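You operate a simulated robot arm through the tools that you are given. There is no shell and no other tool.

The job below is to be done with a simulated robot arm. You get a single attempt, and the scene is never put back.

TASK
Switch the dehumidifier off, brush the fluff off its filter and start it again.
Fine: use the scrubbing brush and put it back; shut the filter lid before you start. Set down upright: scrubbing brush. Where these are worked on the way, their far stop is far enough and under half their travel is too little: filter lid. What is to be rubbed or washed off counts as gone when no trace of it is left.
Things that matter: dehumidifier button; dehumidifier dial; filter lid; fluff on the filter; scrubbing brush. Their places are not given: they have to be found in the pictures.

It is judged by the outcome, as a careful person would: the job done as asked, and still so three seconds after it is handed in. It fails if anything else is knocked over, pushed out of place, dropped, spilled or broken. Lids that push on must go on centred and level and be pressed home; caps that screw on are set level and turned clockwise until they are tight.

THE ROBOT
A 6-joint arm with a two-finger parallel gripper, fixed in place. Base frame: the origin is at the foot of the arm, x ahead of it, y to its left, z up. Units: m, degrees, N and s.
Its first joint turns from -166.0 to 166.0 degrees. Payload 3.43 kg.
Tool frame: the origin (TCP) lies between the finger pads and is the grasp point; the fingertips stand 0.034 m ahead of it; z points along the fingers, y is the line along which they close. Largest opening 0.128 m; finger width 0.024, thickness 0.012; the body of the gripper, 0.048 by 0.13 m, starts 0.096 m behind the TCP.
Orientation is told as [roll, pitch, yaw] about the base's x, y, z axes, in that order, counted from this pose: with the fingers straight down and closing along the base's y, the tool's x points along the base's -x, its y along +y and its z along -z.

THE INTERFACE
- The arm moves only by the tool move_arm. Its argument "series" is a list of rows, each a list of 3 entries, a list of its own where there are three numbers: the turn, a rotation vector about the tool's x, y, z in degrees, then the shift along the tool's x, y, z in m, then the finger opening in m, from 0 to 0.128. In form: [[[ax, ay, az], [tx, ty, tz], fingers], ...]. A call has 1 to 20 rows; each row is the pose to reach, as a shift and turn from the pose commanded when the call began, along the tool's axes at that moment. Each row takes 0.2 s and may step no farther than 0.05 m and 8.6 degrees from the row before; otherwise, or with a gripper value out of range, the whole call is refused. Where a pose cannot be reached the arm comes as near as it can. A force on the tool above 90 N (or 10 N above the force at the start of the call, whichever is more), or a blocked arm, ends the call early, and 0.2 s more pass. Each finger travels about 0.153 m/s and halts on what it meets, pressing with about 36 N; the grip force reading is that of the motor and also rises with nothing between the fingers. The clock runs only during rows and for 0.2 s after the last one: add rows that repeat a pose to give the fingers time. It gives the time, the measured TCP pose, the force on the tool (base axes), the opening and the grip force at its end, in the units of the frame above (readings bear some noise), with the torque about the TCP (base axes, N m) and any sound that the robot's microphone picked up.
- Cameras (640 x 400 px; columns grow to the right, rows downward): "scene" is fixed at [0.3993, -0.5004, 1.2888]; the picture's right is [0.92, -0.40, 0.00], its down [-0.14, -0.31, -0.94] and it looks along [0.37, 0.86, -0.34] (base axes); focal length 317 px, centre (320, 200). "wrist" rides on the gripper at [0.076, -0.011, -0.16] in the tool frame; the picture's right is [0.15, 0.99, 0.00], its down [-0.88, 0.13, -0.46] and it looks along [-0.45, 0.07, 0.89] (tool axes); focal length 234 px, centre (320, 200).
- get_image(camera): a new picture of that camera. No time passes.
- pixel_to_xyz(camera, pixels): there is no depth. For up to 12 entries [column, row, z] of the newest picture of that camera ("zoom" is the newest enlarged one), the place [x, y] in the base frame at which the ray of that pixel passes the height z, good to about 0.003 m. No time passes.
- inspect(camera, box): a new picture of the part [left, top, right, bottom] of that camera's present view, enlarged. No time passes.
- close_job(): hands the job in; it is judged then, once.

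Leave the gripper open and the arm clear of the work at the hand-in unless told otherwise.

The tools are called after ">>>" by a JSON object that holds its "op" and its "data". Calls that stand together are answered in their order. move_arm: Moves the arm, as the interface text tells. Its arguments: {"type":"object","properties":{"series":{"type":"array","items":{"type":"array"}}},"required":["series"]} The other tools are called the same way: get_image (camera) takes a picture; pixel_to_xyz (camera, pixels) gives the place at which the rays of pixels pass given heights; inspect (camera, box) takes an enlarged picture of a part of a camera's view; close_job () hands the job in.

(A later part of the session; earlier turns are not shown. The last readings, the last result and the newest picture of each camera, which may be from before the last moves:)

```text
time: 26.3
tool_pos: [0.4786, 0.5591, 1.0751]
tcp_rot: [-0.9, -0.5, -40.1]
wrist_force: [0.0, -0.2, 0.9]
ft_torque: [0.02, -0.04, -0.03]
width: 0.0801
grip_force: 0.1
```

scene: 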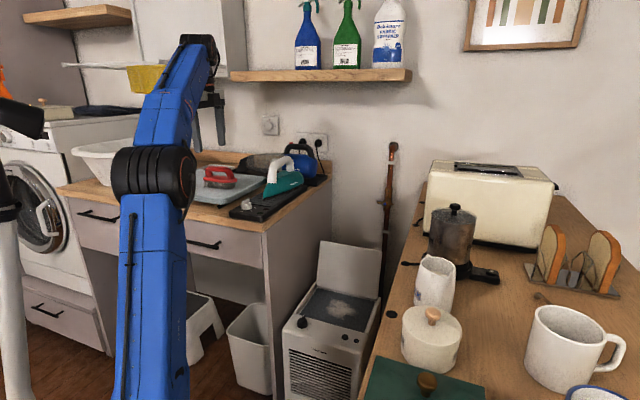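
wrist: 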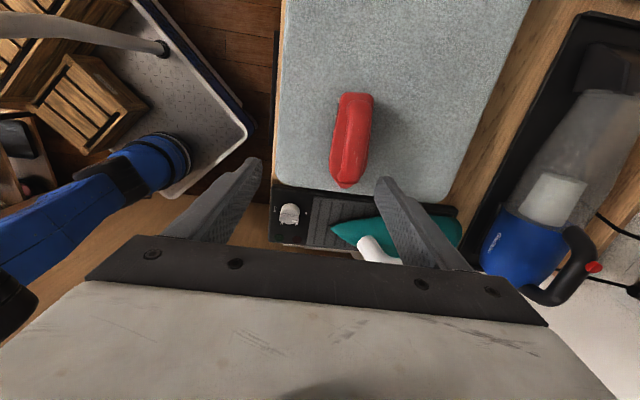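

The pose is now well defined. I'll trim the residual tilt and slide over the handle midpoint, staying above it.

>>> {"op": "move_arm", "data": {"series": [[[-0.9, 0.5, 0], [0.0167, 0.0407, 0], 0.08]]}}

>>> {"op": "get_image", "data": {"camera": "wrist"}}

>>> {"op": "inspect", "data": {"camera": "scene", "box": [170, 120, 290, 215]}}

```text
time: 26.7
tool_pos: [0.4916, 0.6, 1.0746]
tcp_rot: [-0.1, 0.0, -40.0]
wrist_force: [-1.0, 0.1, -0.3]
ft_torque: [0.09, -0.07, 0.01]
width: 0.0797
grip_force: 0.1
```

```text
taken
```

wrist: 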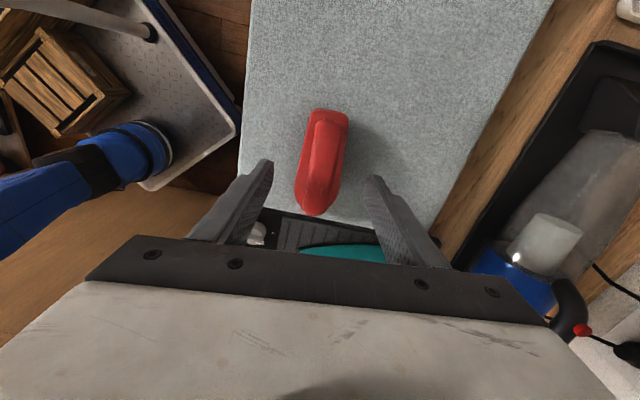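

```text
4.21 times, centred on (230, 168) of scene
```

zoom: 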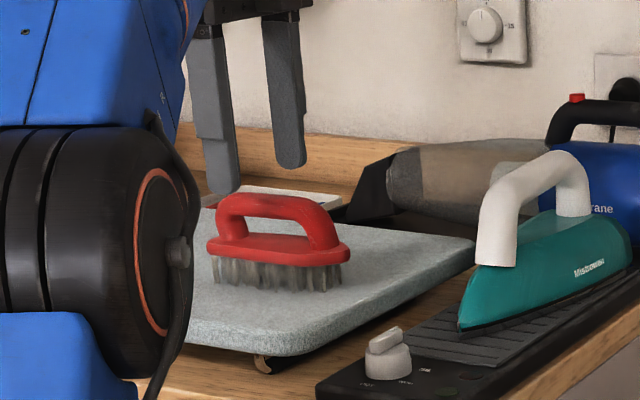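

The brush is between the open fingers. I'll check the handle midpoint and axis again from this closer view.

>>> {"op": "inspect", "data": {"camera": "wrist", "box": [260, 95, 380, 225]}}

>>> {"op": "pixel_to_xyz", "data": {"camera": "wrist", "pixels": [[331, 118, 1.015], [312, 206, 1.015], [322, 160, 1.023], [332, 110, 0.98], [311, 214, 0.98], [300, 185, 0.98], [345, 130, 0.98]]}}

```text
3.08 times, centred on (320, 160) of wrist
```

zoom: 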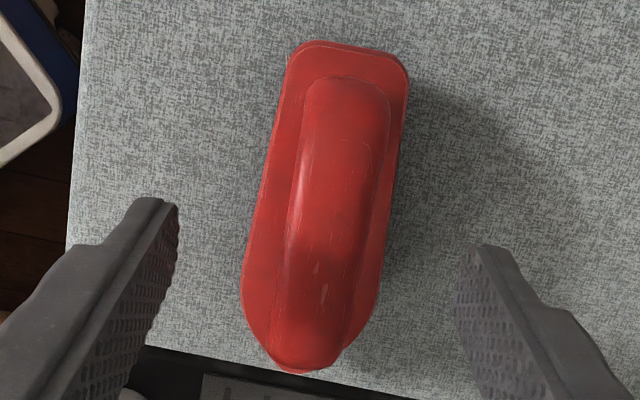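

```text
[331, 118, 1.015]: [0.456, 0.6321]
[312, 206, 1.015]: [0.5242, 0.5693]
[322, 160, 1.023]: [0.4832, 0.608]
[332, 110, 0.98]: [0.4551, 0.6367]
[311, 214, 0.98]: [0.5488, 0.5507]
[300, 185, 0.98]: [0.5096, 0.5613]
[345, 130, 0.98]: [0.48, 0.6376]
```

The axis is really about −42.5° and the TCP is centred on the handle. I'll rotate the remaining 2.5°, descend so the fingertips end just above the brush plate (TCP z≈1.028), and close.

>>> {"op": "move_arm", "data": {"series": [[[0, 0, 2.5], [0, 0, 0.025], 0.08], [[0, 0, 2.5], [0, 0, 0.0466], 0.08], [[0, 0, 2.5], [0, 0, 0.0466], 0.05], [[0, 0, 2.5], [0, 0, 0.0466], 0.025], [[0, 0, 2.5], [0, 0, 0.0466], 0.0], [[0, 0, 2.5], [0, 0, 0.0466], 0.0], [[0, 0, 2.5], [0, 0, 0.0466], 0.0]]}}

>>> {"op": "get_image", "data": {"camera": "wrist"}}

>>> {"op": "inspect", "data": {"camera": "scene", "box": [170, 120, 290, 215]}}

```text
time: 28.3
tool_pos: [0.4917, 0.6011, 1.0271]
tcp_rot: [-0.1, 0.0, -42.5]
wrist_force: [0.7, 0.7, 0.6]
ft_torque: [0.06, 0.09, 0.0]
width: 0.0252
grip_force: 36.5
```

```text
taken
```

wrist: 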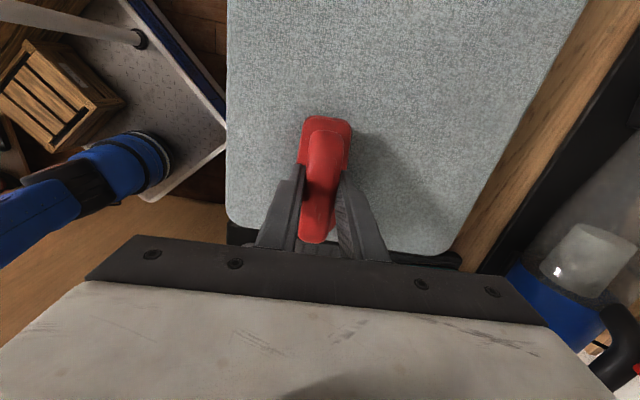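

```text
4.21 times, centred on (230, 168) of scene
```

zoom: 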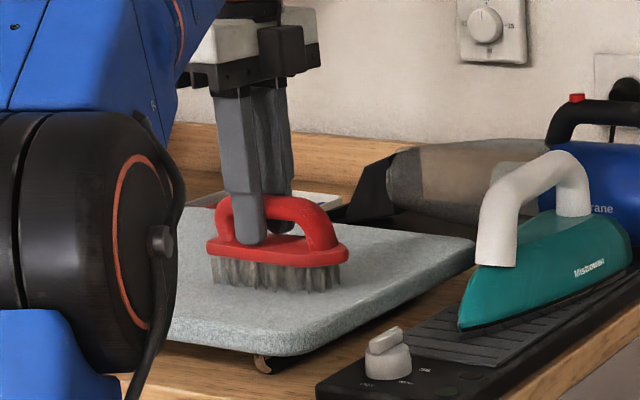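

The grip works (25 mm), but the fingers sit about 16 mm towards the brush's rear end. I'll open, shift 16 mm along the handle to its middle, and re-grip for better balance.

>>> {"op": "move_arm", "data": {"series": [[[0, 0, 0], [0, 0, 0], 0.045], [[0, 0, 0], [0, 0, 0], 0.055], [[0, 0, 0], [-0.016, 0, 0], 0.055], [[0, 0, 0], [-0.016, 0, 0], 0.03], [[0, 0, 0], [-0.016, 0, 0], 0.0], [[0, 0, 0], [-0.016, 0, 0], 0.0], [[0, 0, 0], [-0.016, 0, 0], 0.0]]}}

>>> {"op": "get_image", "data": {"camera": "wrist"}}

>>> {"op": "inspect", "data": {"camera": "scene", "box": [170, 120, 290, 215]}}

```text
time: 29.9
tool_pos: [0.5029, 0.59, 1.0266]
tcp_rot: [-0.2, 0.0, -42.6]
wrist_force: [0.6, 0.3, 0.4]
ft_torque: [0.0, 0.0, 0.0]
width: 0.0252
grip_force: 35.9
```

```text
taken
```

wrist: 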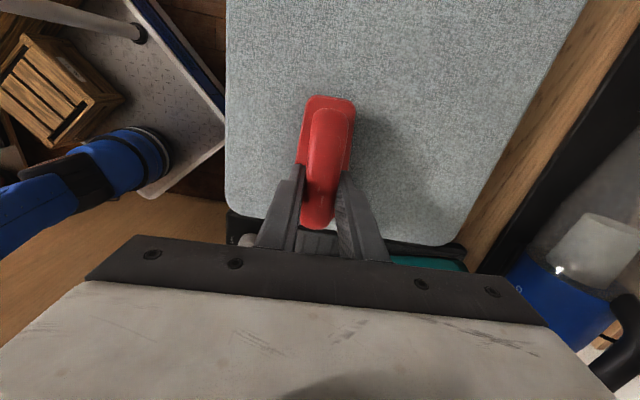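

```text
4.21 times, centred on (230, 168) of scene
```

zoom: 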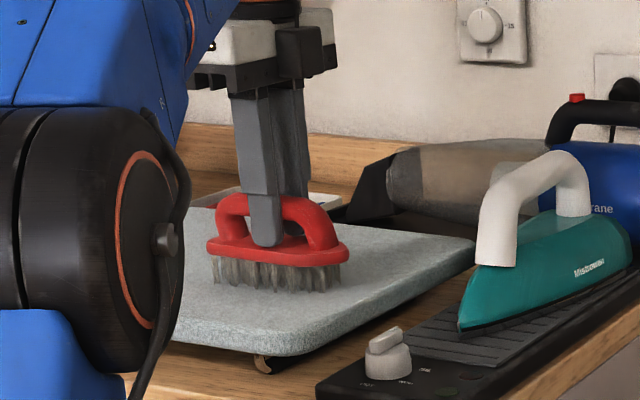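

The grip is now centred on the handle. I'll note the put-back pose: TCP (0.503, 0.590, 1.027), yaw −42.5°. Next I lift 8 cm and pull forward, clear of the counter.

>>> {"op": "move_arm", "data": {"series": [[[0, 0, 0], [0, 0, -0.015], 0.0], [[0, 0, 0], [0, 0, -0.05], 0.0], [[0, 0, 0], [0, 0, -0.08], 0.0], [[0, 0, 0], [0.0018, -0.0416, -0.08], 0.0], [[0, 0, 0], [0.0036, -0.0833, -0.08], 0.0], [[0, 0, 0], [0.0054, -0.1249, -0.08], 0.0], [[0, 0, 0], [0.0072, -0.1665, -0.08], 0.0], [[0, 0, 0], [0.009, -0.2082, -0.08], 0.0], [[0, 0, 0], [0.0108, -0.2498, -0.08], 0.0]]}}

>>> {"op": "get_image", "data": {"camera": "scene"}}

>>> {"op": "get_image", "data": {"camera": "wrist"}}

```text
time: 31.9
tool_pos: [0.3248, 0.4121, 1.1063]
tcp_rot: [0.0, 0.0, -42.5]
wrist_force: [0.0, 0.3, 0.3]
ft_torque: [-0.07, 0.02, 0.0]
width: 0.0001
grip_force: 32.8
out of reach, approached as far as the arm can: row 3
```

```text
taken
```

scene: 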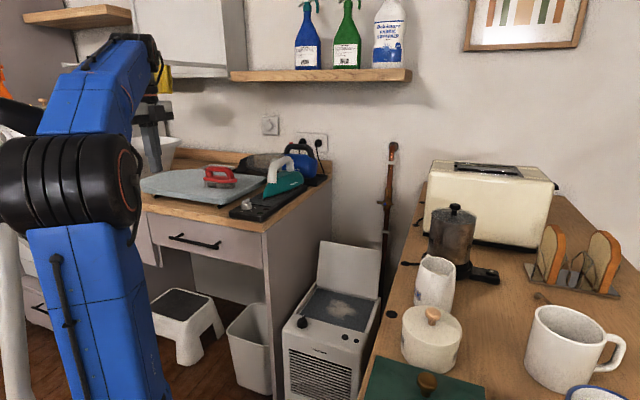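

```text
taken
```

wrist: 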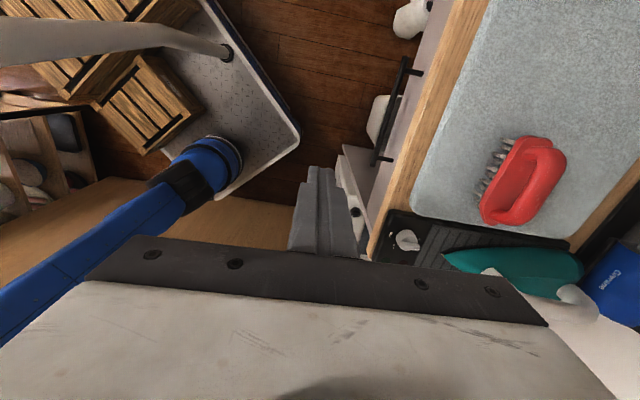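

The fingers closed to 0, so the brush slipped out while lifting. It still appears to be on the board and upright. I'll look closely at it.

>>> {"op": "inspect", "data": {"camera": "scene", "box": [170, 135, 290, 215]}}

>>> {"op": "inspect", "data": {"camera": "wrist", "box": [440, 110, 600, 250]}}

```text
5.00 times, centred on (230, 175) of scene
```

zoom: 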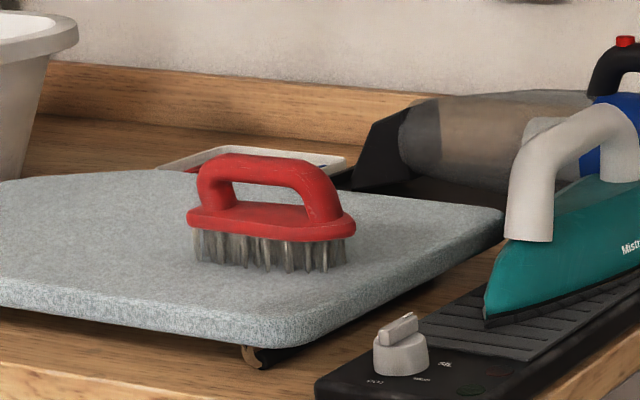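

```text
2.86 times, centred on (520, 180) of wrist
```

zoom: 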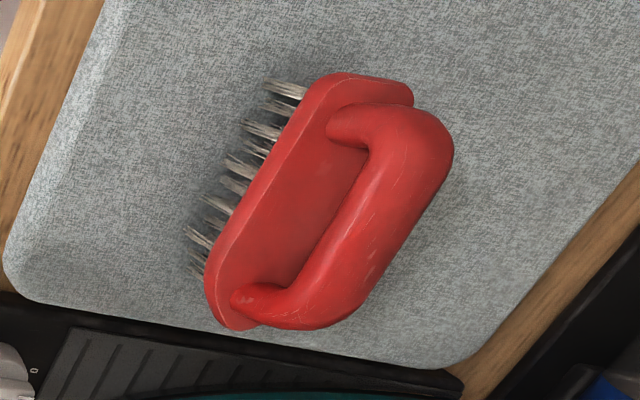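

The brush is upright and within about 3 mm of where it was. The fingers probably pinched only the rounded top of the handle. This slanted wrist view gives good parallax, so I'll re-triangulate the brush heights.

>>> {"op": "pixel_to_xyz", "data": {"camera": "wrist", "pixels": [[492, 225.5, 0.94], [492, 225.5, 0.98], [502.5, 139.8, 0.92], [502.5, 139.8, 0.96], [560, 160, 0.96], [560, 160, 1.0], [540, 200, 0.96], [540, 200, 1.0]]}}

>>> {"op": "pixel_to_xyz", "data": {"camera": "scene", "pixels": [[237, 179.4, 0.94], [237, 179.4, 0.98], [205.4, 187.4, 0.92], [205.4, 187.4, 0.96], [213, 167.5, 0.98], [213, 167.5, 1.02], [231, 173, 0.98], [231, 173, 1.02]]}}

```text
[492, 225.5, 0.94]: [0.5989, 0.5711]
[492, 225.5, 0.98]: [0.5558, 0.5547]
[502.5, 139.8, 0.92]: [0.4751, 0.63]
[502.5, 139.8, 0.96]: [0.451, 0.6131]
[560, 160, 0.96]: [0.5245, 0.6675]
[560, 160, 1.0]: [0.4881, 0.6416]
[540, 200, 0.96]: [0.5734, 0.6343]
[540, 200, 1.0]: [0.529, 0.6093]
```

```text
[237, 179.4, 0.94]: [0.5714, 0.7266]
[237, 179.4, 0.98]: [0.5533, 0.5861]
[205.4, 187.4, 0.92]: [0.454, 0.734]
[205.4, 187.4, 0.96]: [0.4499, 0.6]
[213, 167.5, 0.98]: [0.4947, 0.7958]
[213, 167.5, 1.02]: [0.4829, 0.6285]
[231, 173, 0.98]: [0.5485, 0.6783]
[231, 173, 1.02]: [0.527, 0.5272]
```

Brush heights: board about 0.955, plate about 0.99, handle top about 1.02. I'll open the fingers and go back above the brush to re-grip with the fingertips seated lower. This time I'll lift in tiny steps while checking the grip width.

>>> {"op": "move_arm", "data": {"series": [[[0, 0, 0], [0, 0, 0.015], 0.03], [[0, 0, 0], [0, 0, 0.03], 0.07], [[0, 0, 0], [-0.0018, 0.0416, 0.03], 0.08], [[0, 0, 0], [-0.0036, 0.0833, 0.03], 0.08], [[0, 0, 0], [-0.0054, 0.1249, 0.03], 0.08], [[0, 0, 0], [-0.0072, 0.1665, 0.03], 0.08], [[0, 0, 0], [-0.009, 0.2082, 0.03], 0.08], [[0, 0, 0], [-0.0108, 0.2498, 0.03], 0.08]]}}

>>> {"op": "inspect", "data": {"camera": "wrist", "box": [250, 70, 400, 230]}}

>>> {"op": "inspect", "data": {"camera": "scene", "box": [180, 135, 270, 205]}}

```text
time: 33.7
tool_pos: [0.5043, 0.5894, 1.0779]
tcp_rot: [0.0, 0.0, -42.6]
wrist_force: [-0.5, -0.4, 0.7]
ft_torque: [0.09, -0.05, -0.03]
width: 0.0798
grip_force: 0.0
```

```text
2.50 times, centred on (325, 150) of wrist
```

zoom: 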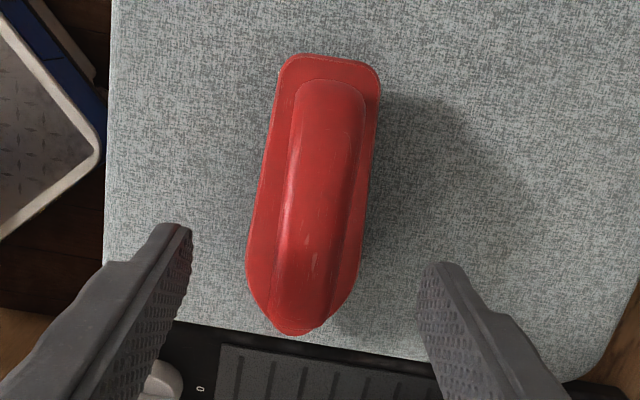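

```text
5.71 times, centred on (225, 170) of scene
```

zoom: 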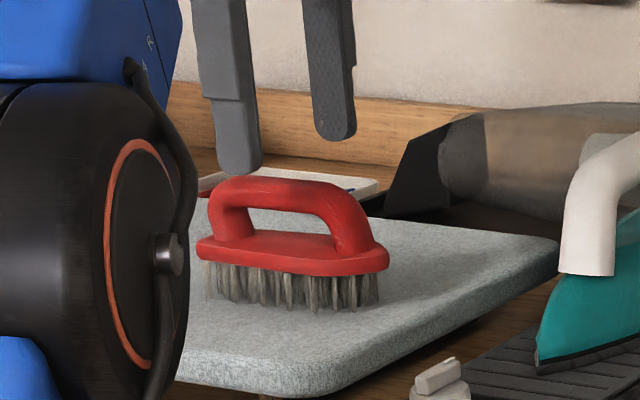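

Fingers are open above the brush again. I'll check the brush's exact position and angle from this view before going down.

>>> {"op": "pixel_to_xyz", "data": {"camera": "wrist", "pixels": [[330.2, 92.8, 0.99], [311.8, 203.2, 0.99], [328.5, 104, 1.02], [317.5, 187, 1.02], [323, 145, 1.025]]}}

>>> {"op": "get_image", "data": {"camera": "wrist"}}

```text
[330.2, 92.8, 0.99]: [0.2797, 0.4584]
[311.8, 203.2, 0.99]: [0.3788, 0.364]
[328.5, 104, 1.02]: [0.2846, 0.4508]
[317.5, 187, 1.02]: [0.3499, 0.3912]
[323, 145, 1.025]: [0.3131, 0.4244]
```

```text
taken
```

wrist: 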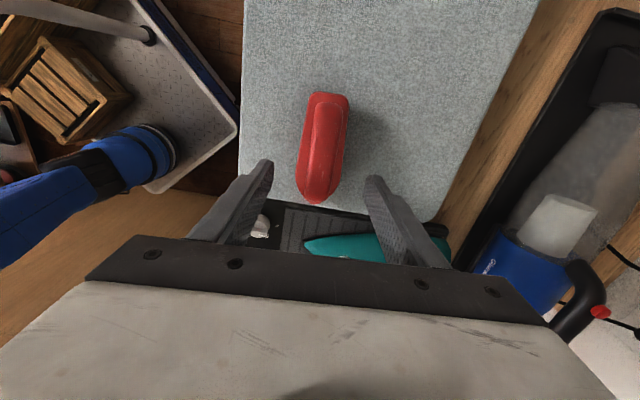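

Those values used the older picture's pose. I've taken a fresh wrist picture, so I'll query again.

>>> {"op": "pixel_to_xyz", "data": {"camera": "wrist", "pixels": [[330.2, 92.8, 0.99], [311.8, 203.2, 0.99], [328.5, 104, 1.02], [317.5, 187, 1.02], [323, 145, 1.025], [311, 145, 1.01], [335, 145, 1.01]]}}

```text
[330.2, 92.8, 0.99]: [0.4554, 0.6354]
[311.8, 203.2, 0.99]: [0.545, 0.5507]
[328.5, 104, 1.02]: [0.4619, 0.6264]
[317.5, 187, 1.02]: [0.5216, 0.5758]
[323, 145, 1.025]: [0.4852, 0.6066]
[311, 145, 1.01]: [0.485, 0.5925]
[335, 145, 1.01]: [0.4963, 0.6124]
```

The brush has hardly moved (centre about (0.500, 0.593), axis about −43°). I'll descend with the fingers at 45 mm opening and feel for contact with the plate in small steps.

>>> {"op": "move_arm", "data": {"series": [[[0, 0, 0.7], [0.003, 0.0, 0.03], 0.05], [[0, 0, 0.7], [0.003, 0.0, 0.05], 0.04], [[0, 0, 0.7], [0.003, 0.0, 0.053], 0.036], [[0, 0, 0.7], [0.003, 0.0, 0.055], 0.036]]}}

>>> {"op": "inspect", "data": {"camera": "scene", "box": [180, 135, 270, 205]}}

```text
time: 34.7
tool_pos: [0.5011, 0.5922, 1.0241]
tcp_rot: [0.2, 0.2, -43.2]
wrist_force: [5.4, 8.9, 36.0]
ft_torque: [0.18, -0.16, -0.04]
width: 0.0357
grip_force: 0.1
```

```text
5.71 times, centred on (225, 170) of scene
```

zoom: 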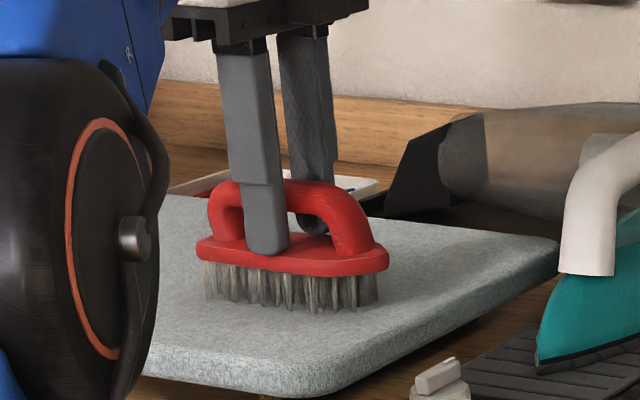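

The fingertips touched the plate (36 N), so they are as low as they can go. I'll back off 1.5 mm, close firmly, and lift very gently by 1 cm to see if the grip holds.

>>> {"op": "move_arm", "data": {"series": [[[0, 0, 0], [0, 0, -0.0015], 0.036], [[0, 0, 0], [0, 0, -0.0015], 0.02], [[0, 0, 0], [0, 0, -0.0015], 0.0], [[0, 0, 0], [0, 0, -0.0015], 0.0], [[0, 0, 0], [0, 0, -0.0015], 0.0]]}}

>>> {"op": "move_arm", "data": {"series": [[[0, 0, 0], [0, 0, -0.003], 0.0], [[0, 0, 0], [0, 0, -0.006], 0.0], [[0, 0, 0], [0, 0, -0.009], 0.0], [[0, 0, 0], [0, 0, -0.012], 0.0]]}}

>>> {"op": "inspect", "data": {"camera": "scene", "box": [180, 135, 270, 205]}}

```text
time: 35.9
tool_pos: [0.5017, 0.5915, 1.025]
tcp_rot: [0.1, 0.1, -43.2]
wrist_force: [7.1, 7.1, 43.3]
ft_torque: [0.14, -0.1, 0.02]
width: 0.0254
grip_force: 36.6
```

```text
time: 36.9
tool_pos: [0.5008, 0.5918, 1.0339]
tcp_rot: [-0.1, 0.1, -43.2]
wrist_force: [-0.2, -0.2, -1.0]
ft_torque: [0.0, -0.01, 0.0]
width: 0.0252
grip_force: 35.8
```

```text
5.71 times, centred on (225, 170) of scene
```

zoom: 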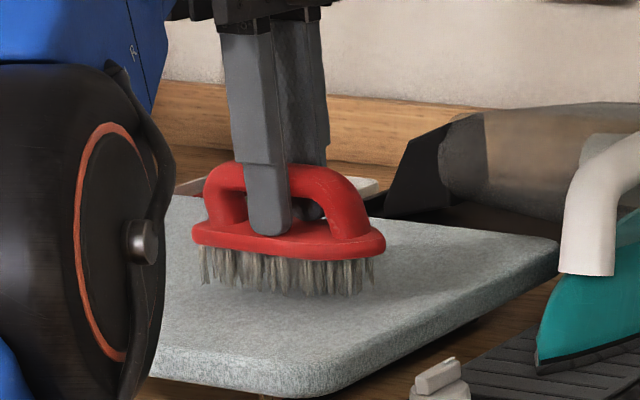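

The brush is lifted about 1 cm and held (25 mm, −1 N). I'll keep lifting gently to z≈1.07.

>>> {"op": "move_arm", "data": {"series": [[[0, 0, 0], [0, 0, -0.006], 0.0], [[0, 0, 0], [0, 0, -0.012], 0.0], [[0, 0, 0], [0, 0, -0.018], 0.0], [[0, 0, 0], [0, 0, -0.024], 0.0], [[0, 0, 0], [0, 0, -0.03], 0.0], [[0, 0, 0], [0, 0, -0.036], 0.0]]}}

>>> {"op": "inspect", "data": {"camera": "scene", "box": [180, 125, 270, 205]}}

```text
time: 38.3
tool_pos: [0.5013, 0.5922, 1.0719]
tcp_rot: [-0.1, 0.0, -43.3]
wrist_force: [-0.2, 0.7, -2.5]
ft_torque: [-0.02, 0.02, 0.02]
width: 0.025
grip_force: 36.0
```

```text
5.00 times, centred on (225, 165) of scene
```

zoom: 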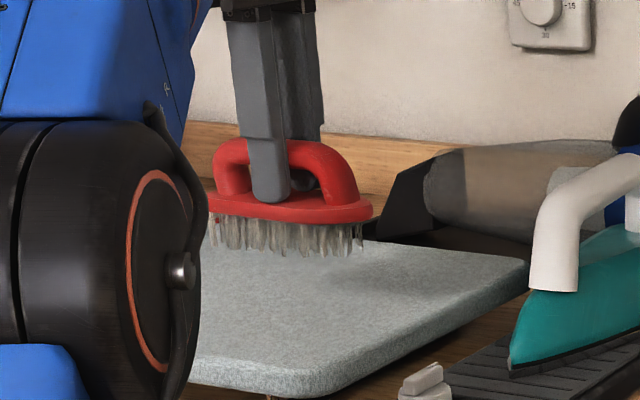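

It holds well at z 1.072. Next, a slow pull forward off the counter.

>>> {"op": "move_arm", "data": {"series": [[[0, 0, 0], [0.0005, -0.015, 0], 0.0], [[0, 0, 0], [0.0013, -0.04, 0], 0.0], [[0, 0, 0], [0.0022, -0.07, 0], 0.0], [[0, 0, 0], [0.0032, -0.1, 0], 0.0], [[0, 0, 0], [0.0041, -0.13, 0], 0.0], [[0, 0, 0], [0.005, -0.16, 0], 0.0], [[0, 0, 0], [0.006, -0.19, 0], 0.0], [[0, 0, 0], [0.0069, -0.22, 0], 0.0], [[0, 0, 0], [0.0076, -0.24, 0], 0.0], [[0, 0, 0], [0.0079, -0.25, 0], 0.0]]}}

>>> {"op": "get_image", "data": {"camera": "wrist"}}

>>> {"op": "get_image", "data": {"camera": "scene"}}

```text
time: 40.5
tool_pos: [0.325, 0.415, 1.0715]
tcp_rot: [-0.1, 0.0, -43.2]
wrist_force: [0.7, -0.2, -1.8]
ft_torque: [-0.04, 0.01, 0.0]
width: 0.0252
grip_force: 36.0
```

```text
taken
```

wrist: 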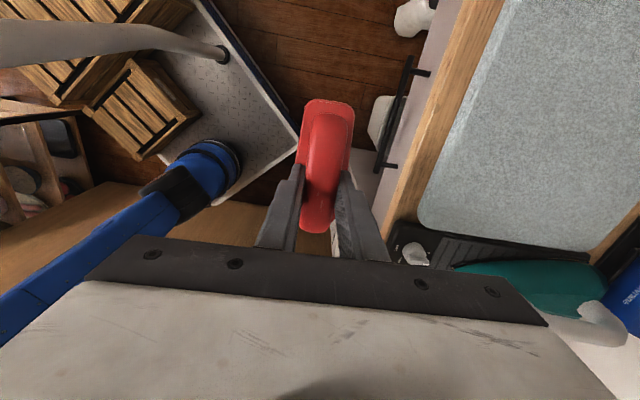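

```text
taken
```

scene: 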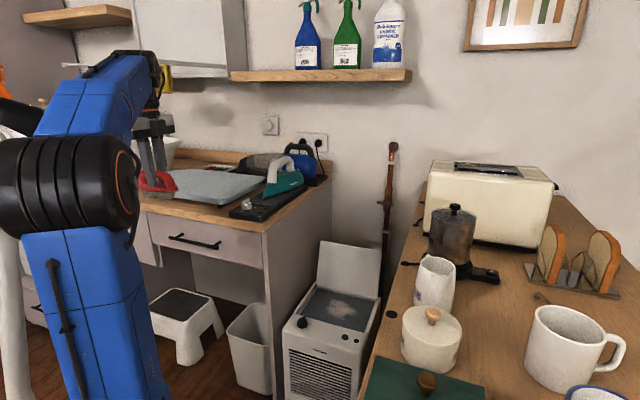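

The brush is held securely. I'll swing around to the front of the gap while rotating the tool to yaw +45°, so the brush's length runs front-to-back.

>>> {"op": "move_arm", "data": {"series": [[[0, 0, -3], [-0.015, -0.0012, 0.004], 0.0], [[0, 0, -9], [-0.045, -0.0036, 0.012], 0.0], [[0, 0, -16], [-0.078, -0.0063, 0.022], 0.0], [[0, 0, -23], [-0.111, -0.0089, 0.032], 0.0], [[0, 0, -30], [-0.144, -0.0116, 0.042], 0.0], [[0, 0, -37], [-0.177, -0.0142, 0.052], 0.0], [[0, 0, -44], [-0.21, -0.0169, 0.062], 0.0], [[0, 0, -51], [-0.243, -0.0195, 0.072], 0.0], [[0, 0, -58], [-0.276, -0.0222, 0.082], 0.0], [[0, 0, -65], [-0.309, -0.0248, 0.092], 0.0], [[0, 0, -72], [-0.342, -0.0275, 0.102], 0.0], [[0, 0, -79], [-0.372, -0.0299, 0.111], 0.0], [[0, 0, -85], [-0.396, -0.0318, 0.117], 0.0], [[0, 0, -88.2], [-0.4081, -0.0328, 0.12], 0.0]]}}

>>> {"op": "get_image", "data": {"camera": "wrist"}}

>>> {"op": "get_image", "data": {"camera": "scene"}}

```text
time: 43.5
tool_pos: [0.5996, 0.1117, 0.9524]
tcp_rot: [-0.1, -0.1, 45.1]
wrist_force: [-0.4, 0.2, -1.1]
ft_torque: [-0.01, 0.06, -0.01]
width: 0.0251
grip_force: 35.6
```

```text
taken
```

wrist: 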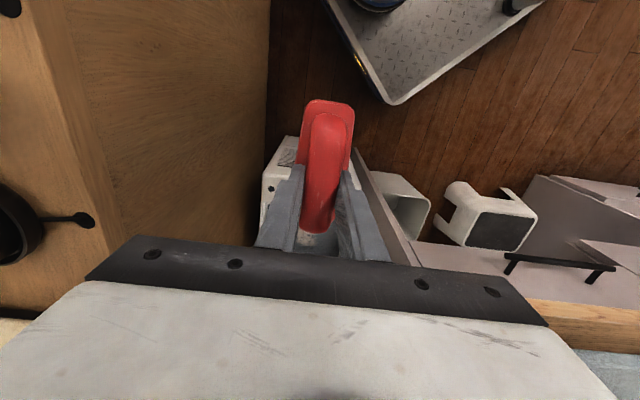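

```text
taken
```

scene: 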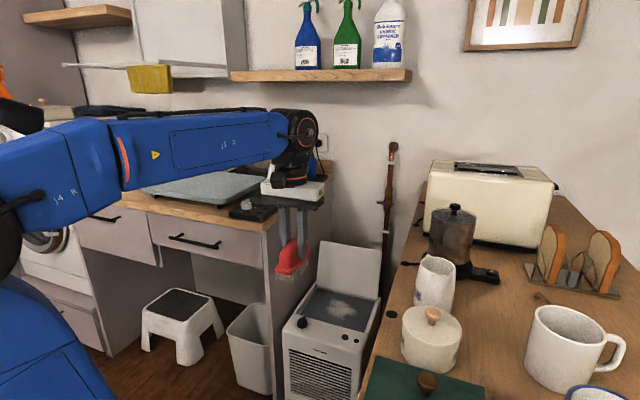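

The brush is now at u≈0.345 in front of the unit, with its length pointing to the back. Before lowering, I'll get the fluff extent at the filter plane (z≈0.505) from the scene camera.

>>> {"op": "pixel_to_xyz", "data": {"camera": "scene", "pixels": [[326.6, 309.4, 0.505], [357.3, 312.9, 0.505], [334.5, 298.9, 0.505], [342.4, 319.9, 0.505], [340.6, 309.4, 0.505]]}}

>>> {"op": "inspect", "data": {"camera": "scene", "box": [290, 230, 390, 340]}}

```text
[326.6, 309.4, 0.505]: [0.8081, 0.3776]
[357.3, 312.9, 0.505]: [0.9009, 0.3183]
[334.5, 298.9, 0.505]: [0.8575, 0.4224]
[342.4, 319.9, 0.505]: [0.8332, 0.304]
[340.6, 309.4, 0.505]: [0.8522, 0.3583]
```

```text
3.64 times, centred on (340, 285) of scene
```

zoom: 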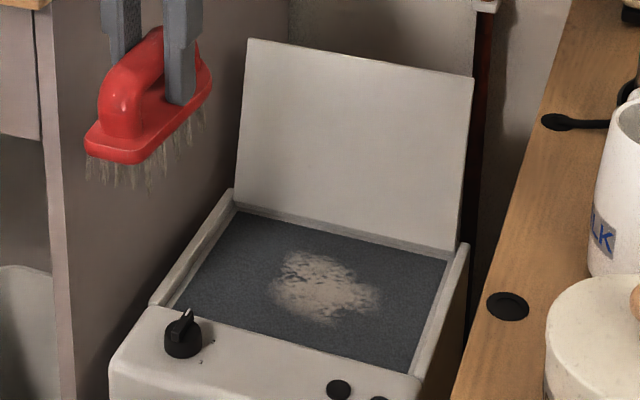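

The fluff spans roughly u 0.29–0.42 and v 0.80–0.91. I'll lower to TCP z 0.70 in front of the unit, then slide in over the filter.

>>> {"op": "move_arm", "data": {"series": [[[0, 0, 0], [0, 0, 0.02], 0.0], [[0, 0, 0], [0, 0, 0.06], 0.0], [[0, 0, 0], [0, 0, 0.1], 0.0], [[0, 0, 0], [0, 0, 0.14], 0.0], [[0, 0, 0], [0, 0, 0.18], 0.0], [[0, 0, 0], [0, 0, 0.22], 0.0], [[0, 0, 0], [0, 0, 0.245], 0.0], [[0, 0, 0], [0, 0, 0.252], 0.0], [[0, 0, 0], [-0.02, 0, 0.252], 0.0], [[0, 0, 0], [-0.06, 0, 0.252], 0.0], [[0, 0, 0], [-0.1, 0, 0.252], 0.0], [[0, 0, 0], [-0.14, 0, 0.252], 0.0], [[0, 0, 0], [-0.18, 0, 0.252], 0.0], [[0, 0, 0], [-0.22, 0, 0.252], 0.0], [[0, 0, 0], [-0.26, 0, 0.252], 0.0], [[0, 0, 0], [-0.295, 0, 0.252], 0.0], [[0, 0, 0], [-0.32, 0, 0.252], 0.0], [[0, 0, 0], [-0.33, 0, 0.252], 0.0]]}}

>>> {"op": "get_image", "data": {"camera": "wrist"}}

>>> {"op": "inspect", "data": {"camera": "scene", "box": [280, 215, 400, 345]}}

```text
time: 47.3
tool_pos: [0.8348, 0.3465, 0.7002]
tcp_rot: [-0.1, 0.0, 44.9]
wrist_force: [-0.7, -1.3, -1.2]
ft_torque: [-0.02, -0.03, 0.04]
width: 0.0252
grip_force: 35.8
```

```text
taken
```

wrist: 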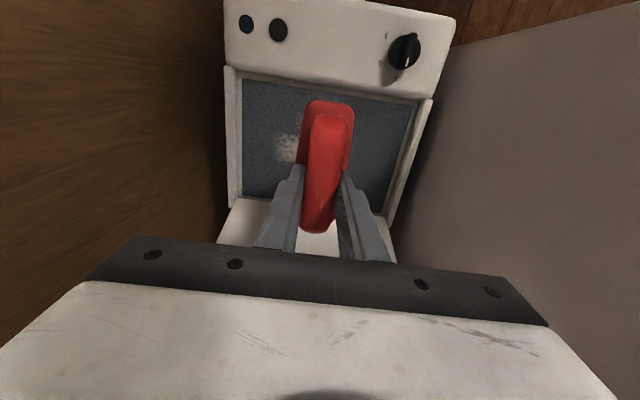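

```text
3.08 times, centred on (340, 280) of scene
```

zoom: 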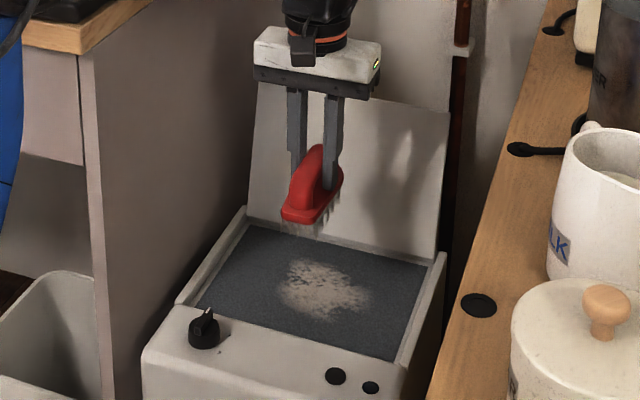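

The brush hangs over the filter. I'll move to the left side of the fluff (u≈0.275) and lower to just above the filter.

>>> {"op": "move_arm", "data": {"series": [[[0, 0, 0], [0, 0.02, 0.01], 0.0], [[0, 0, 0], [0, 0.045, 0.03], 0.0], [[0, 0, 0], [0, 0.065, 0.06], 0.0], [[0, 0, 0], [0, 0.07, 0.09], 0.0], [[0, 0, 0], [0, 0.07, 0.107], 0.0], [[0, 0, 0], [0, 0.07, 0.113], 0.0]]}}

>>> {"op": "inspect", "data": {"camera": "scene", "box": [280, 240, 390, 340]}}

```text
time: 48.7
tool_pos: [0.7822, 0.3949, 0.5862]
tcp_rot: [0.0, 0.1, 45.0]
wrist_force: [-0.8, -0.5, -1.9]
ft_torque: [-0.01, 0.0, 0.02]
width: 0.0249
grip_force: 35.6
```

```text
4.00 times, centred on (335, 290) of scene
```

zoom: 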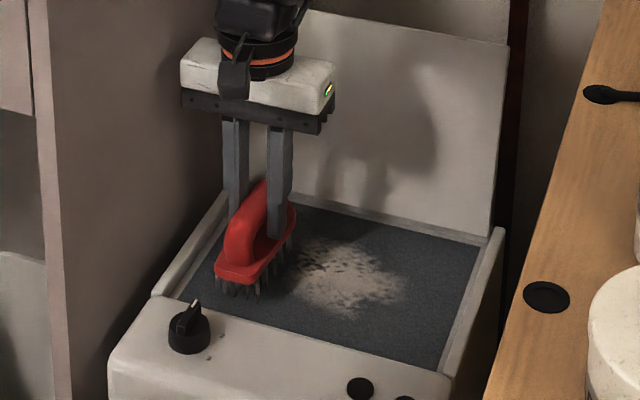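

The bristles are just above the filter surface. I'll step down gently until I feel contact.

>>> {"op": "move_arm", "data": {"series": [[[0, 0, 0], [0, 0, 0.003], 0.0], [[0, 0, 0], [0, 0, 0.006], 0.0], [[0, 0, 0], [0, 0, 0.008], 0.0]]}}

```text
time: 49.5
tool_pos: [0.7825, 0.3942, 0.5783]
tcp_rot: [0.0, 0.1, 45.1]
wrist_force: [-1.2, -0.3, -1.1]
ft_torque: [-0.02, 0.0, 0.01]
width: 0.0251
grip_force: 36.5
```

No contact yet at z 0.578. I'll go a few millimetres lower.

>>> {"op": "move_arm", "data": {"series": [[[0, 0, 0], [0, 0, 0.002], 0.0], [[0, 0, 0], [0, 0, 0.004], 0.0]]}}

```text
time: 50.1
tool_pos: [0.7829, 0.3949, 0.5743]
tcp_rot: [0.0, 0.1, 44.9]
wrist_force: [-1.6, 0.3, 2.6]
ft_torque: [0.02, -0.06, 0.03]
width: 0.0253
grip_force: 36.1
```

Contact begins at z≈0.574 (+2.6 N). I'll press 1.5 mm more and read.

>>> {"op": "move_arm", "data": {"series": [[[0, 0, 0], [0, 0, 0.0008], 0.0], [[0, 0, 0], [0, 0, 0.0015], 0.0]]}}

```text
time: 50.7
tool_pos: [0.7833, 0.3943, 0.5743]
tcp_rot: [0.0, 0.0, 45.0]
wrist_force: [-2.0, -4.8, 18.7]
ft_torque: [-0.5, 0.07, -0.02]
width: 0.0252
grip_force: 36.2
```

The normal force is about 19 N. I'll ease off by half a millimetre and make a first slow stroke to the right across the fluff.

>>> {"op": "move_arm", "data": {"series": [[[0, 0, 0], [0, -0.005, -0.0005], 0.0], [[0, 0, 0], [0, -0.02, -0.0005], 0.0], [[0, 0, 0], [0, -0.035, -0.0005], 0.0], [[0, 0, 0], [0, -0.05, -0.0005], 0.0], [[0, 0, 0], [0, -0.065, -0.0005], 0.0], [[0, 0, 0], [0, -0.08, -0.0005], 0.0]]}}

>>> {"op": "inspect", "data": {"camera": "scene", "box": [280, 240, 390, 340]}}

>>> {"op": "get_image", "data": {"camera": "wrist"}}

```text
time: 52.1
tool_pos: [0.8403, 0.3383, 0.5745]
tcp_rot: [0.0, -0.1, 44.9]
wrist_force: [-2.3, 3.0, 12.6]
ft_torque: [0.24, -0.23, 0.1]
width: 0.025
grip_force: 35.9
```

```text
4.00 times, centred on (335, 290) of scene
```

zoom: 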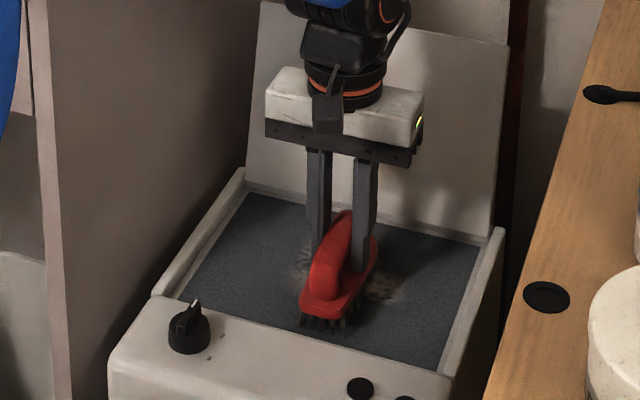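

```text
taken
```

wrist: 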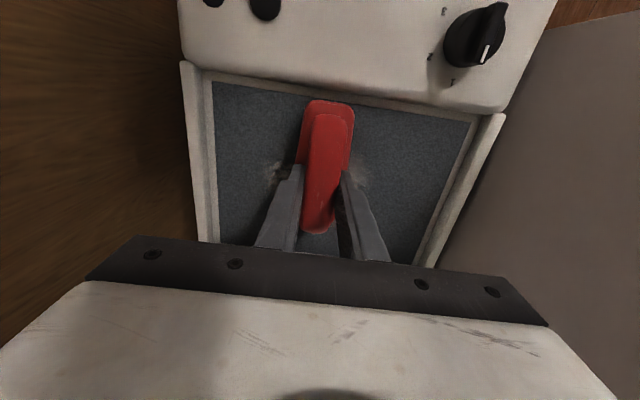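

One stroke has already removed most of it. I'll make more strokes to both sides, and one set shifted 35 mm further back.

>>> {"op": "move_arm", "data": {"series": [[[0, 0, 0], [0, -0.025, 0], 0.0], [[0, 0, 0], [0, -0.05, 0], 0.0], [[0, 0, 0], [0, -0.07, 0], 0.0], [[0, 0, 0], [0, -0.045, 0], 0.0], [[0, 0, 0], [0, -0.02, 0], 0.0], [[0, 0, 0], [0, 0.005, 0], 0.0], [[0, 0, 0], [0, 0.03, 0], 0.0], [[0, 0, 0], [0, 0.055, 0], 0.0], [[0, 0, 0], [0, 0.08, 0], 0.0], [[0, 0, 0], [-0.018, 0.08, 0], 0.0], [[0, 0, 0], [-0.035, 0.08, 0], 0.0], [[0, 0, 0], [-0.035, 0.055, 0], 0.0], [[0, 0, 0], [-0.035, 0.03, 0], 0.0], [[0, 0, 0], [-0.035, 0.005, 0], 0.0], [[0, 0, 0], [-0.035, -0.02, 0], 0.0], [[0, 0, 0], [-0.035, -0.045, 0], 0.0], [[0, 0, 0], [-0.035, -0.07, 0], 0.0]]}}

>>> {"op": "inspect", "data": {"camera": "scene", "box": [280, 240, 390, 340]}}

>>> {"op": "get_image", "data": {"camera": "wrist"}}

```text
time: 55.7
tool_pos: [0.914, 0.3129, 0.5735]
tcp_rot: [0.0, 0.0, 45.0]
wrist_force: [-3.9, 4.0, 16.6]
ft_torque: [0.23, -0.13, 0.04]
width: 0.0254
grip_force: 35.8
```

```text
4.00 times, centred on (335, 290) of scene
```

zoom: 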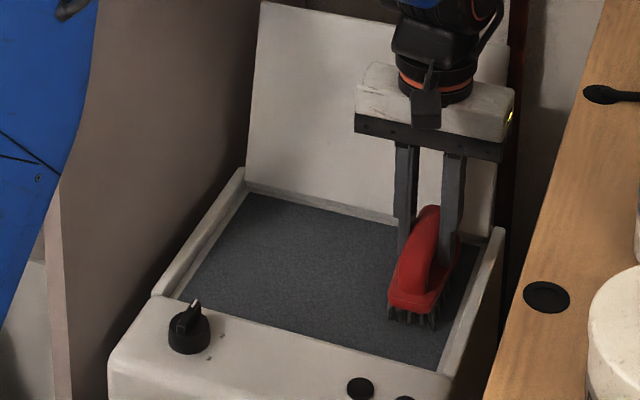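

```text
taken
```

wrist: 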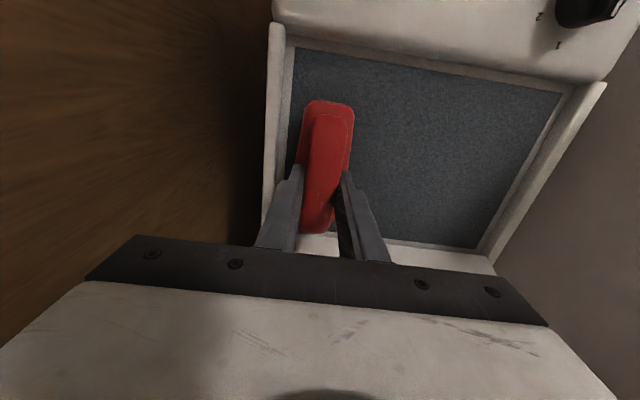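

The filter already looks clean. I'll make another return pass at the back line and one at the front line for thoroughness, then lift off to inspect.

>>> {"op": "move_arm", "data": {"series": [[[0, 0, 0], [0, 0.025, 0], 0.0], [[0, 0, 0], [0, 0.05, 0], 0.0], [[0, 0, 0], [0, 0.075, 0], 0.0], [[0, 0, 0], [0, 0.1, 0], 0.0], [[0, 0, 0], [0, 0.125, 0], 0.0], [[0, 0, 0], [0, 0.15, 0], 0.0], [[0, 0, 0], [0.02, 0.15, 0], 0.0], [[0, 0, 0], [0.038, 0.15, 0], 0.0], [[0, 0, 0], [0.038, 0.125, 0], 0.0], [[0, 0, 0], [0.038, 0.1, 0], 0.0], [[0, 0, 0], [0.038, 0.075, 0], 0.0], [[0, 0, 0], [0.038, 0.05, 0], 0.0], [[0, 0, 0], [0.038, 0.025, 0], 0.0], [[0, 0, 0], [0.038, 0.0, 0], 0.0], [[0, 0, 0], [0.038, 0.025, 0], 0.0], [[0, 0, 0], [0.038, 0.05, 0], 0.0], [[0, 0, 0], [0.038, 0.075, 0], 0.0], [[0, 0, 0], [0.038, 0.075, -0.03], 0.0], [[0, 0, 0], [0.038, 0.075, -0.075], 0.0], [[0, 0, 0], [0.038, 0.075, -0.12], 0.0]]}}

>>> {"op": "inspect", "data": {"camera": "scene", "box": [290, 268, 386, 338]}}

>>> {"op": "get_image", "data": {"camera": "wrist"}}

```text
time: 59.9
tool_pos: [0.8336, 0.3393, 0.6937]
tcp_rot: [0.1, 0.2, 45.0]
wrist_force: [0.8, -0.6, -1.7]
ft_torque: [0.01, 0.03, 0.0]
width: 0.0253
grip_force: 35.9
```

```text
5.71 times, centred on (338, 303) of scene
```

zoom: 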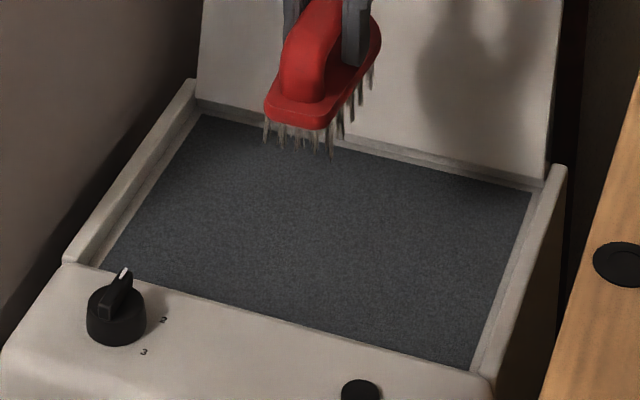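

```text
taken
```

wrist: 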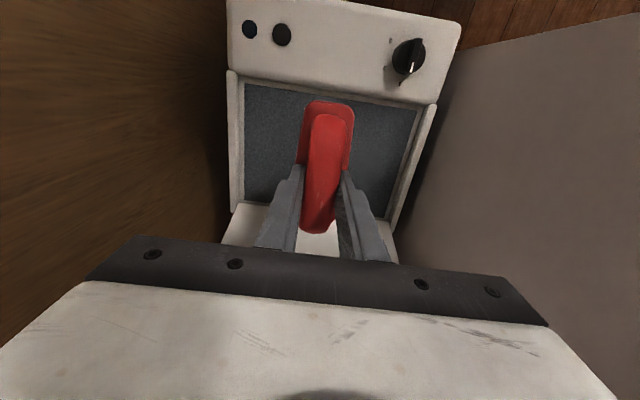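

The filter looks spotless from here. I'll retreat forward out of the gap and rise, then check the filter fully unobstructed.

>>> {"op": "move_arm", "data": {"series": [[[0, 0, 0], [0.02, 0, 0], 0.0], [[0, 0, 0], [0.06, 0, 0], 0.0], [[0, 0, 0], [0.1, 0, 0], 0.0], [[0, 0, 0], [0.14, 0, 0], 0.0], [[0, 0, 0], [0.18, 0, 0], 0.0], [[0, 0, 0], [0.22, 0, -0.01], 0.0], [[0, 0, 0], [0.26, 0, -0.03], 0.0], [[0, 0, 0], [0.295, 0, -0.06], 0.0], [[0, 0, 0], [0.32, 0, -0.1], 0.0], [[0, 0, 0], [0.326, 0, -0.145], 0.0], [[0, 0, 0], [0.326, 0, -0.19], 0.0], [[0, 0, 0], [0.326, 0, -0.23], 0.0], [[0, 0, 0], [0.326, 0, -0.258], 0.0]]}}

>>> {"op": "inspect", "data": {"camera": "scene", "box": [290, 268, 386, 338]}}

>>> {"op": "get_image", "data": {"camera": "scene"}}

```text
time: 62.7
tool_pos: [0.6038, 0.1098, 0.9509]
tcp_rot: [0.0, 0.1, 45.0]
wrist_force: [0.2, 0.2, -1.9]
ft_torque: [0.0, 0.04, 0.02]
width: 0.025
grip_force: 35.4
```

```text
5.71 times, centred on (338, 303) of scene
```

zoom: 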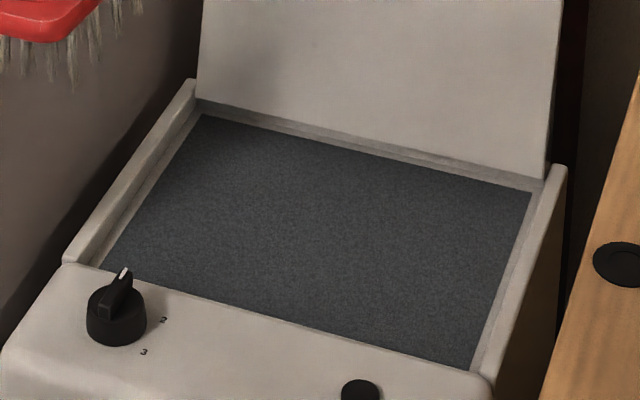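

```text
taken
```

scene: 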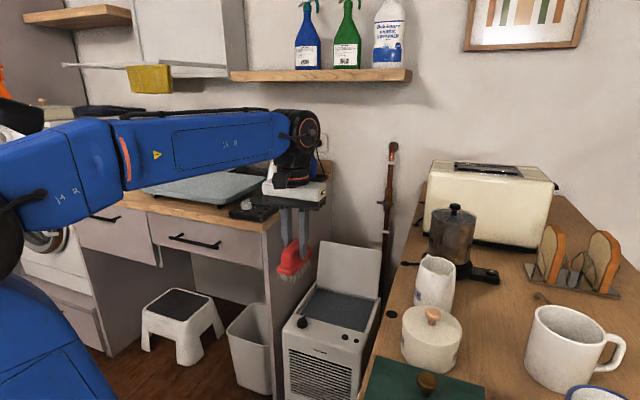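

The filter is fully clean with no trace of fluff. Now I'll carry the brush back: swing to the front of the ironing board while rotating back to yaw −43.2°.

>>> {"op": "move_arm", "data": {"series": [[[0, 0, 3], [-0.0007, 0.015, -0.0044], 0.0], [[0, 0, 9], [-0.002, 0.045, -0.0131], 0.0], [[0, 0, 16], [-0.0035, 0.078, -0.0228], 0.0], [[0, 0, 23], [-0.005, 0.111, -0.0324], 0.0], [[0, 0, 30], [-0.0065, 0.144, -0.0421], 0.0], [[0, 0, 37], [-0.008, 0.177, -0.0517], 0.0], [[0, 0, 44], [-0.0095, 0.21, -0.0613], 0.0], [[0, 0, 51], [-0.011, 0.243, -0.071], 0.0], [[0, 0, 58], [-0.0125, 0.276, -0.0806], 0.0], [[0, 0, 65], [-0.014, 0.309, -0.0903], 0.0], [[0, 0, 72], [-0.0155, 0.342, -0.0999], 0.0], [[0, 0, 79], [-0.0169, 0.374, -0.1092], 0.0], [[0, 0, 85], [-0.018, 0.4, -0.1168], 0.0], [[0, 0, 88.2], [-0.0187, 0.4129, -0.1206], 0.0]]}}

>>> {"op": "get_image", "data": {"camera": "wrist"}}

```text
time: 65.7
tool_pos: [0.3259, 0.4144, 1.0726]
tcp_rot: [-0.2, -0.1, -43.3]
wrist_force: [-0.6, -0.1, -2.6]
ft_torque: [0.0, -0.01, 0.0]
width: 0.0252
grip_force: 35.5
```

```text
taken
```

wrist: 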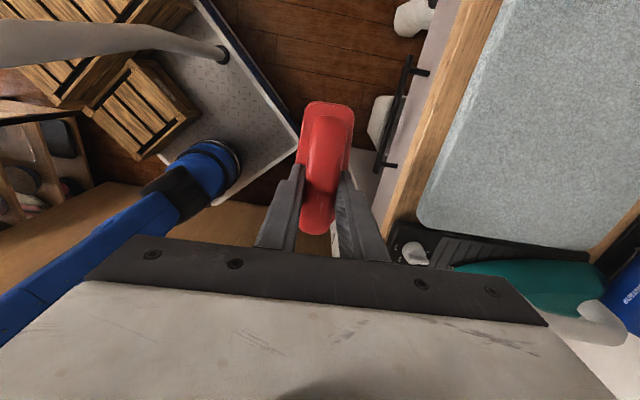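

I'll move back over the board to the original spot (0.501, 0.592).

>>> {"op": "move_arm", "data": {"series": [[[0, 0, 0], [-0.0004, 0.015, 0], 0.0], [[0, 0, 0], [-0.001, 0.04, 0], 0.0], [[0, 0, 0], [-0.0017, 0.07, 0], 0.0], [[0, 0, 0], [-0.0025, 0.1, 0], 0.0], [[0, 0, 0], [-0.0032, 0.13, 0], 0.0], [[0, 0, 0], [-0.004, 0.16, 0], 0.0], [[0, 0, 0], [-0.0047, 0.19, 0], 0.0], [[0, 0, 0], [-0.0055, 0.22, 0], 0.0], [[0, 0, 0], [-0.006, 0.24, 0], 0.0], [[0, 0, 0], [-0.0062, 0.2497, 0], 0.0]]}}

>>> {"op": "move_arm", "data": {"series": [[[0, 0, 0], [0, 0, 0.008], 0.0], [[0, 0, 0], [0, 0, 0.018], 0.0], [[0, 0, 0], [0, 0, 0.028], 0.0], [[0, 0, 0], [0, 0, 0.036], 0.0], [[0, 0, 0], [0, 0, 0.041], 0.0]]}}

>>> {"op": "inspect", "data": {"camera": "scene", "box": [180, 135, 270, 205]}}

```text
time: 67.9
tool_pos: [0.5011, 0.5926, 1.0715]
tcp_rot: [-0.1, 0.0, -43.3]
wrist_force: [-0.4, 0.4, -0.6]
ft_torque: [-0.01, -0.02, -0.03]
width: 0.0251
grip_force: 36.7
```

```text
time: 69.1
tool_pos: [0.5007, 0.5929, 1.0308]
tcp_rot: [-0.1, 0.0, -43.2]
wrist_force: [-0.6, 0.3, -2.4]
ft_torque: [0.02, -0.01, -0.01]
width: 0.025
grip_force: 35.5
```

```text
5.71 times, centred on (225, 170) of scene
```

zoom: 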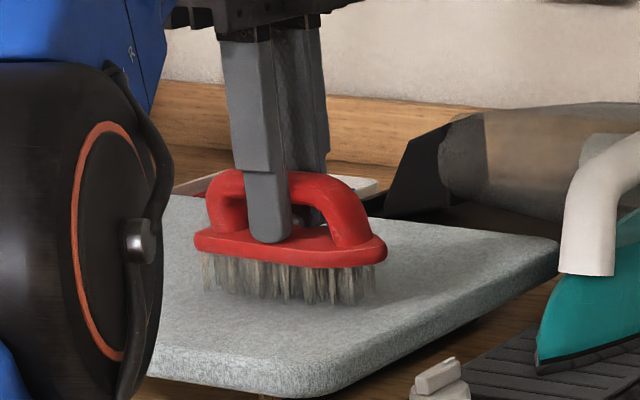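

It's hovering a few millimetres above the board. I'll lower in 1.5 mm steps to contact.

>>> {"op": "move_arm", "data": {"series": [[[0, 0, 0], [0, 0, 0.0015], 0.0], [[0, 0, 0], [0, 0, 0.003], 0.0], [[0, 0, 0], [0, 0, 0.0045], 0.0]]}}

```text
time: 69.9
tool_pos: [0.4995, 0.5926, 1.0259]
tcp_rot: [-0.1, 0.0, -43.2]
wrist_force: [-0.3, 0.6, -0.8]
ft_torque: [-0.04, 0.02, 0.02]
width: 0.0252
grip_force: 35.8
```

>>> {"op": "move_arm", "data": {"series": [[[0, 0, 0], [0, 0, 0.001], 0.0], [[0, 0, 0], [0, 0, 0.002], 0.0]]}}

```text
time: 70.5
tool_pos: [0.5004, 0.5909, 1.0242]
tcp_rot: [0.0, 0.0, -43.2]
wrist_force: [1.0, 2.5, 9.7]
ft_torque: [0.09, 0.07, 0.0]
width: 0.0254
grip_force: 35.4
```

The bristles touch the board (about 10 N). I'll release, open wide, and rise.

>>> {"op": "move_arm", "data": {"series": [[[0, 0, 0], [0, 0, -0.0005], 0.0], [[0, 0, 0], [0, 0, -0.0005], 0.035], [[0, 0, 0], [0, 0, -0.0005], 0.06], [[0, 0, 0], [0, 0, -0.01], 0.06], [[0, 0, 0], [0, 0, -0.03], 0.06], [[0, 0, 0], [0, 0, -0.05], 0.06]]}}

>>> {"op": "inspect", "data": {"camera": "scene", "box": [170, 125, 270, 205]}}

>>> {"op": "get_image", "data": {"camera": "wrist"}}

```text
time: 71.9
tool_pos: [0.4996, 0.5918, 1.0735]
tcp_rot: [-0.1, 0.1, -43.2]
wrist_force: [0.3, -0.6, 0.5]
ft_torque: [-0.03, 0.01, 0.02]
width: 0.0601
grip_force: 0.0
```

```text
5.00 times, centred on (220, 165) of scene
```

zoom: 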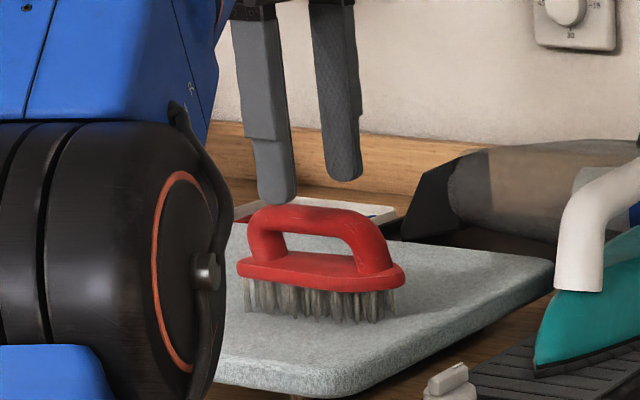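

```text
taken
```

wrist: 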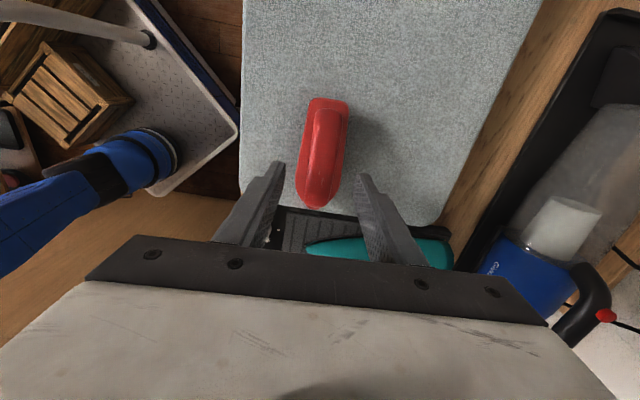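

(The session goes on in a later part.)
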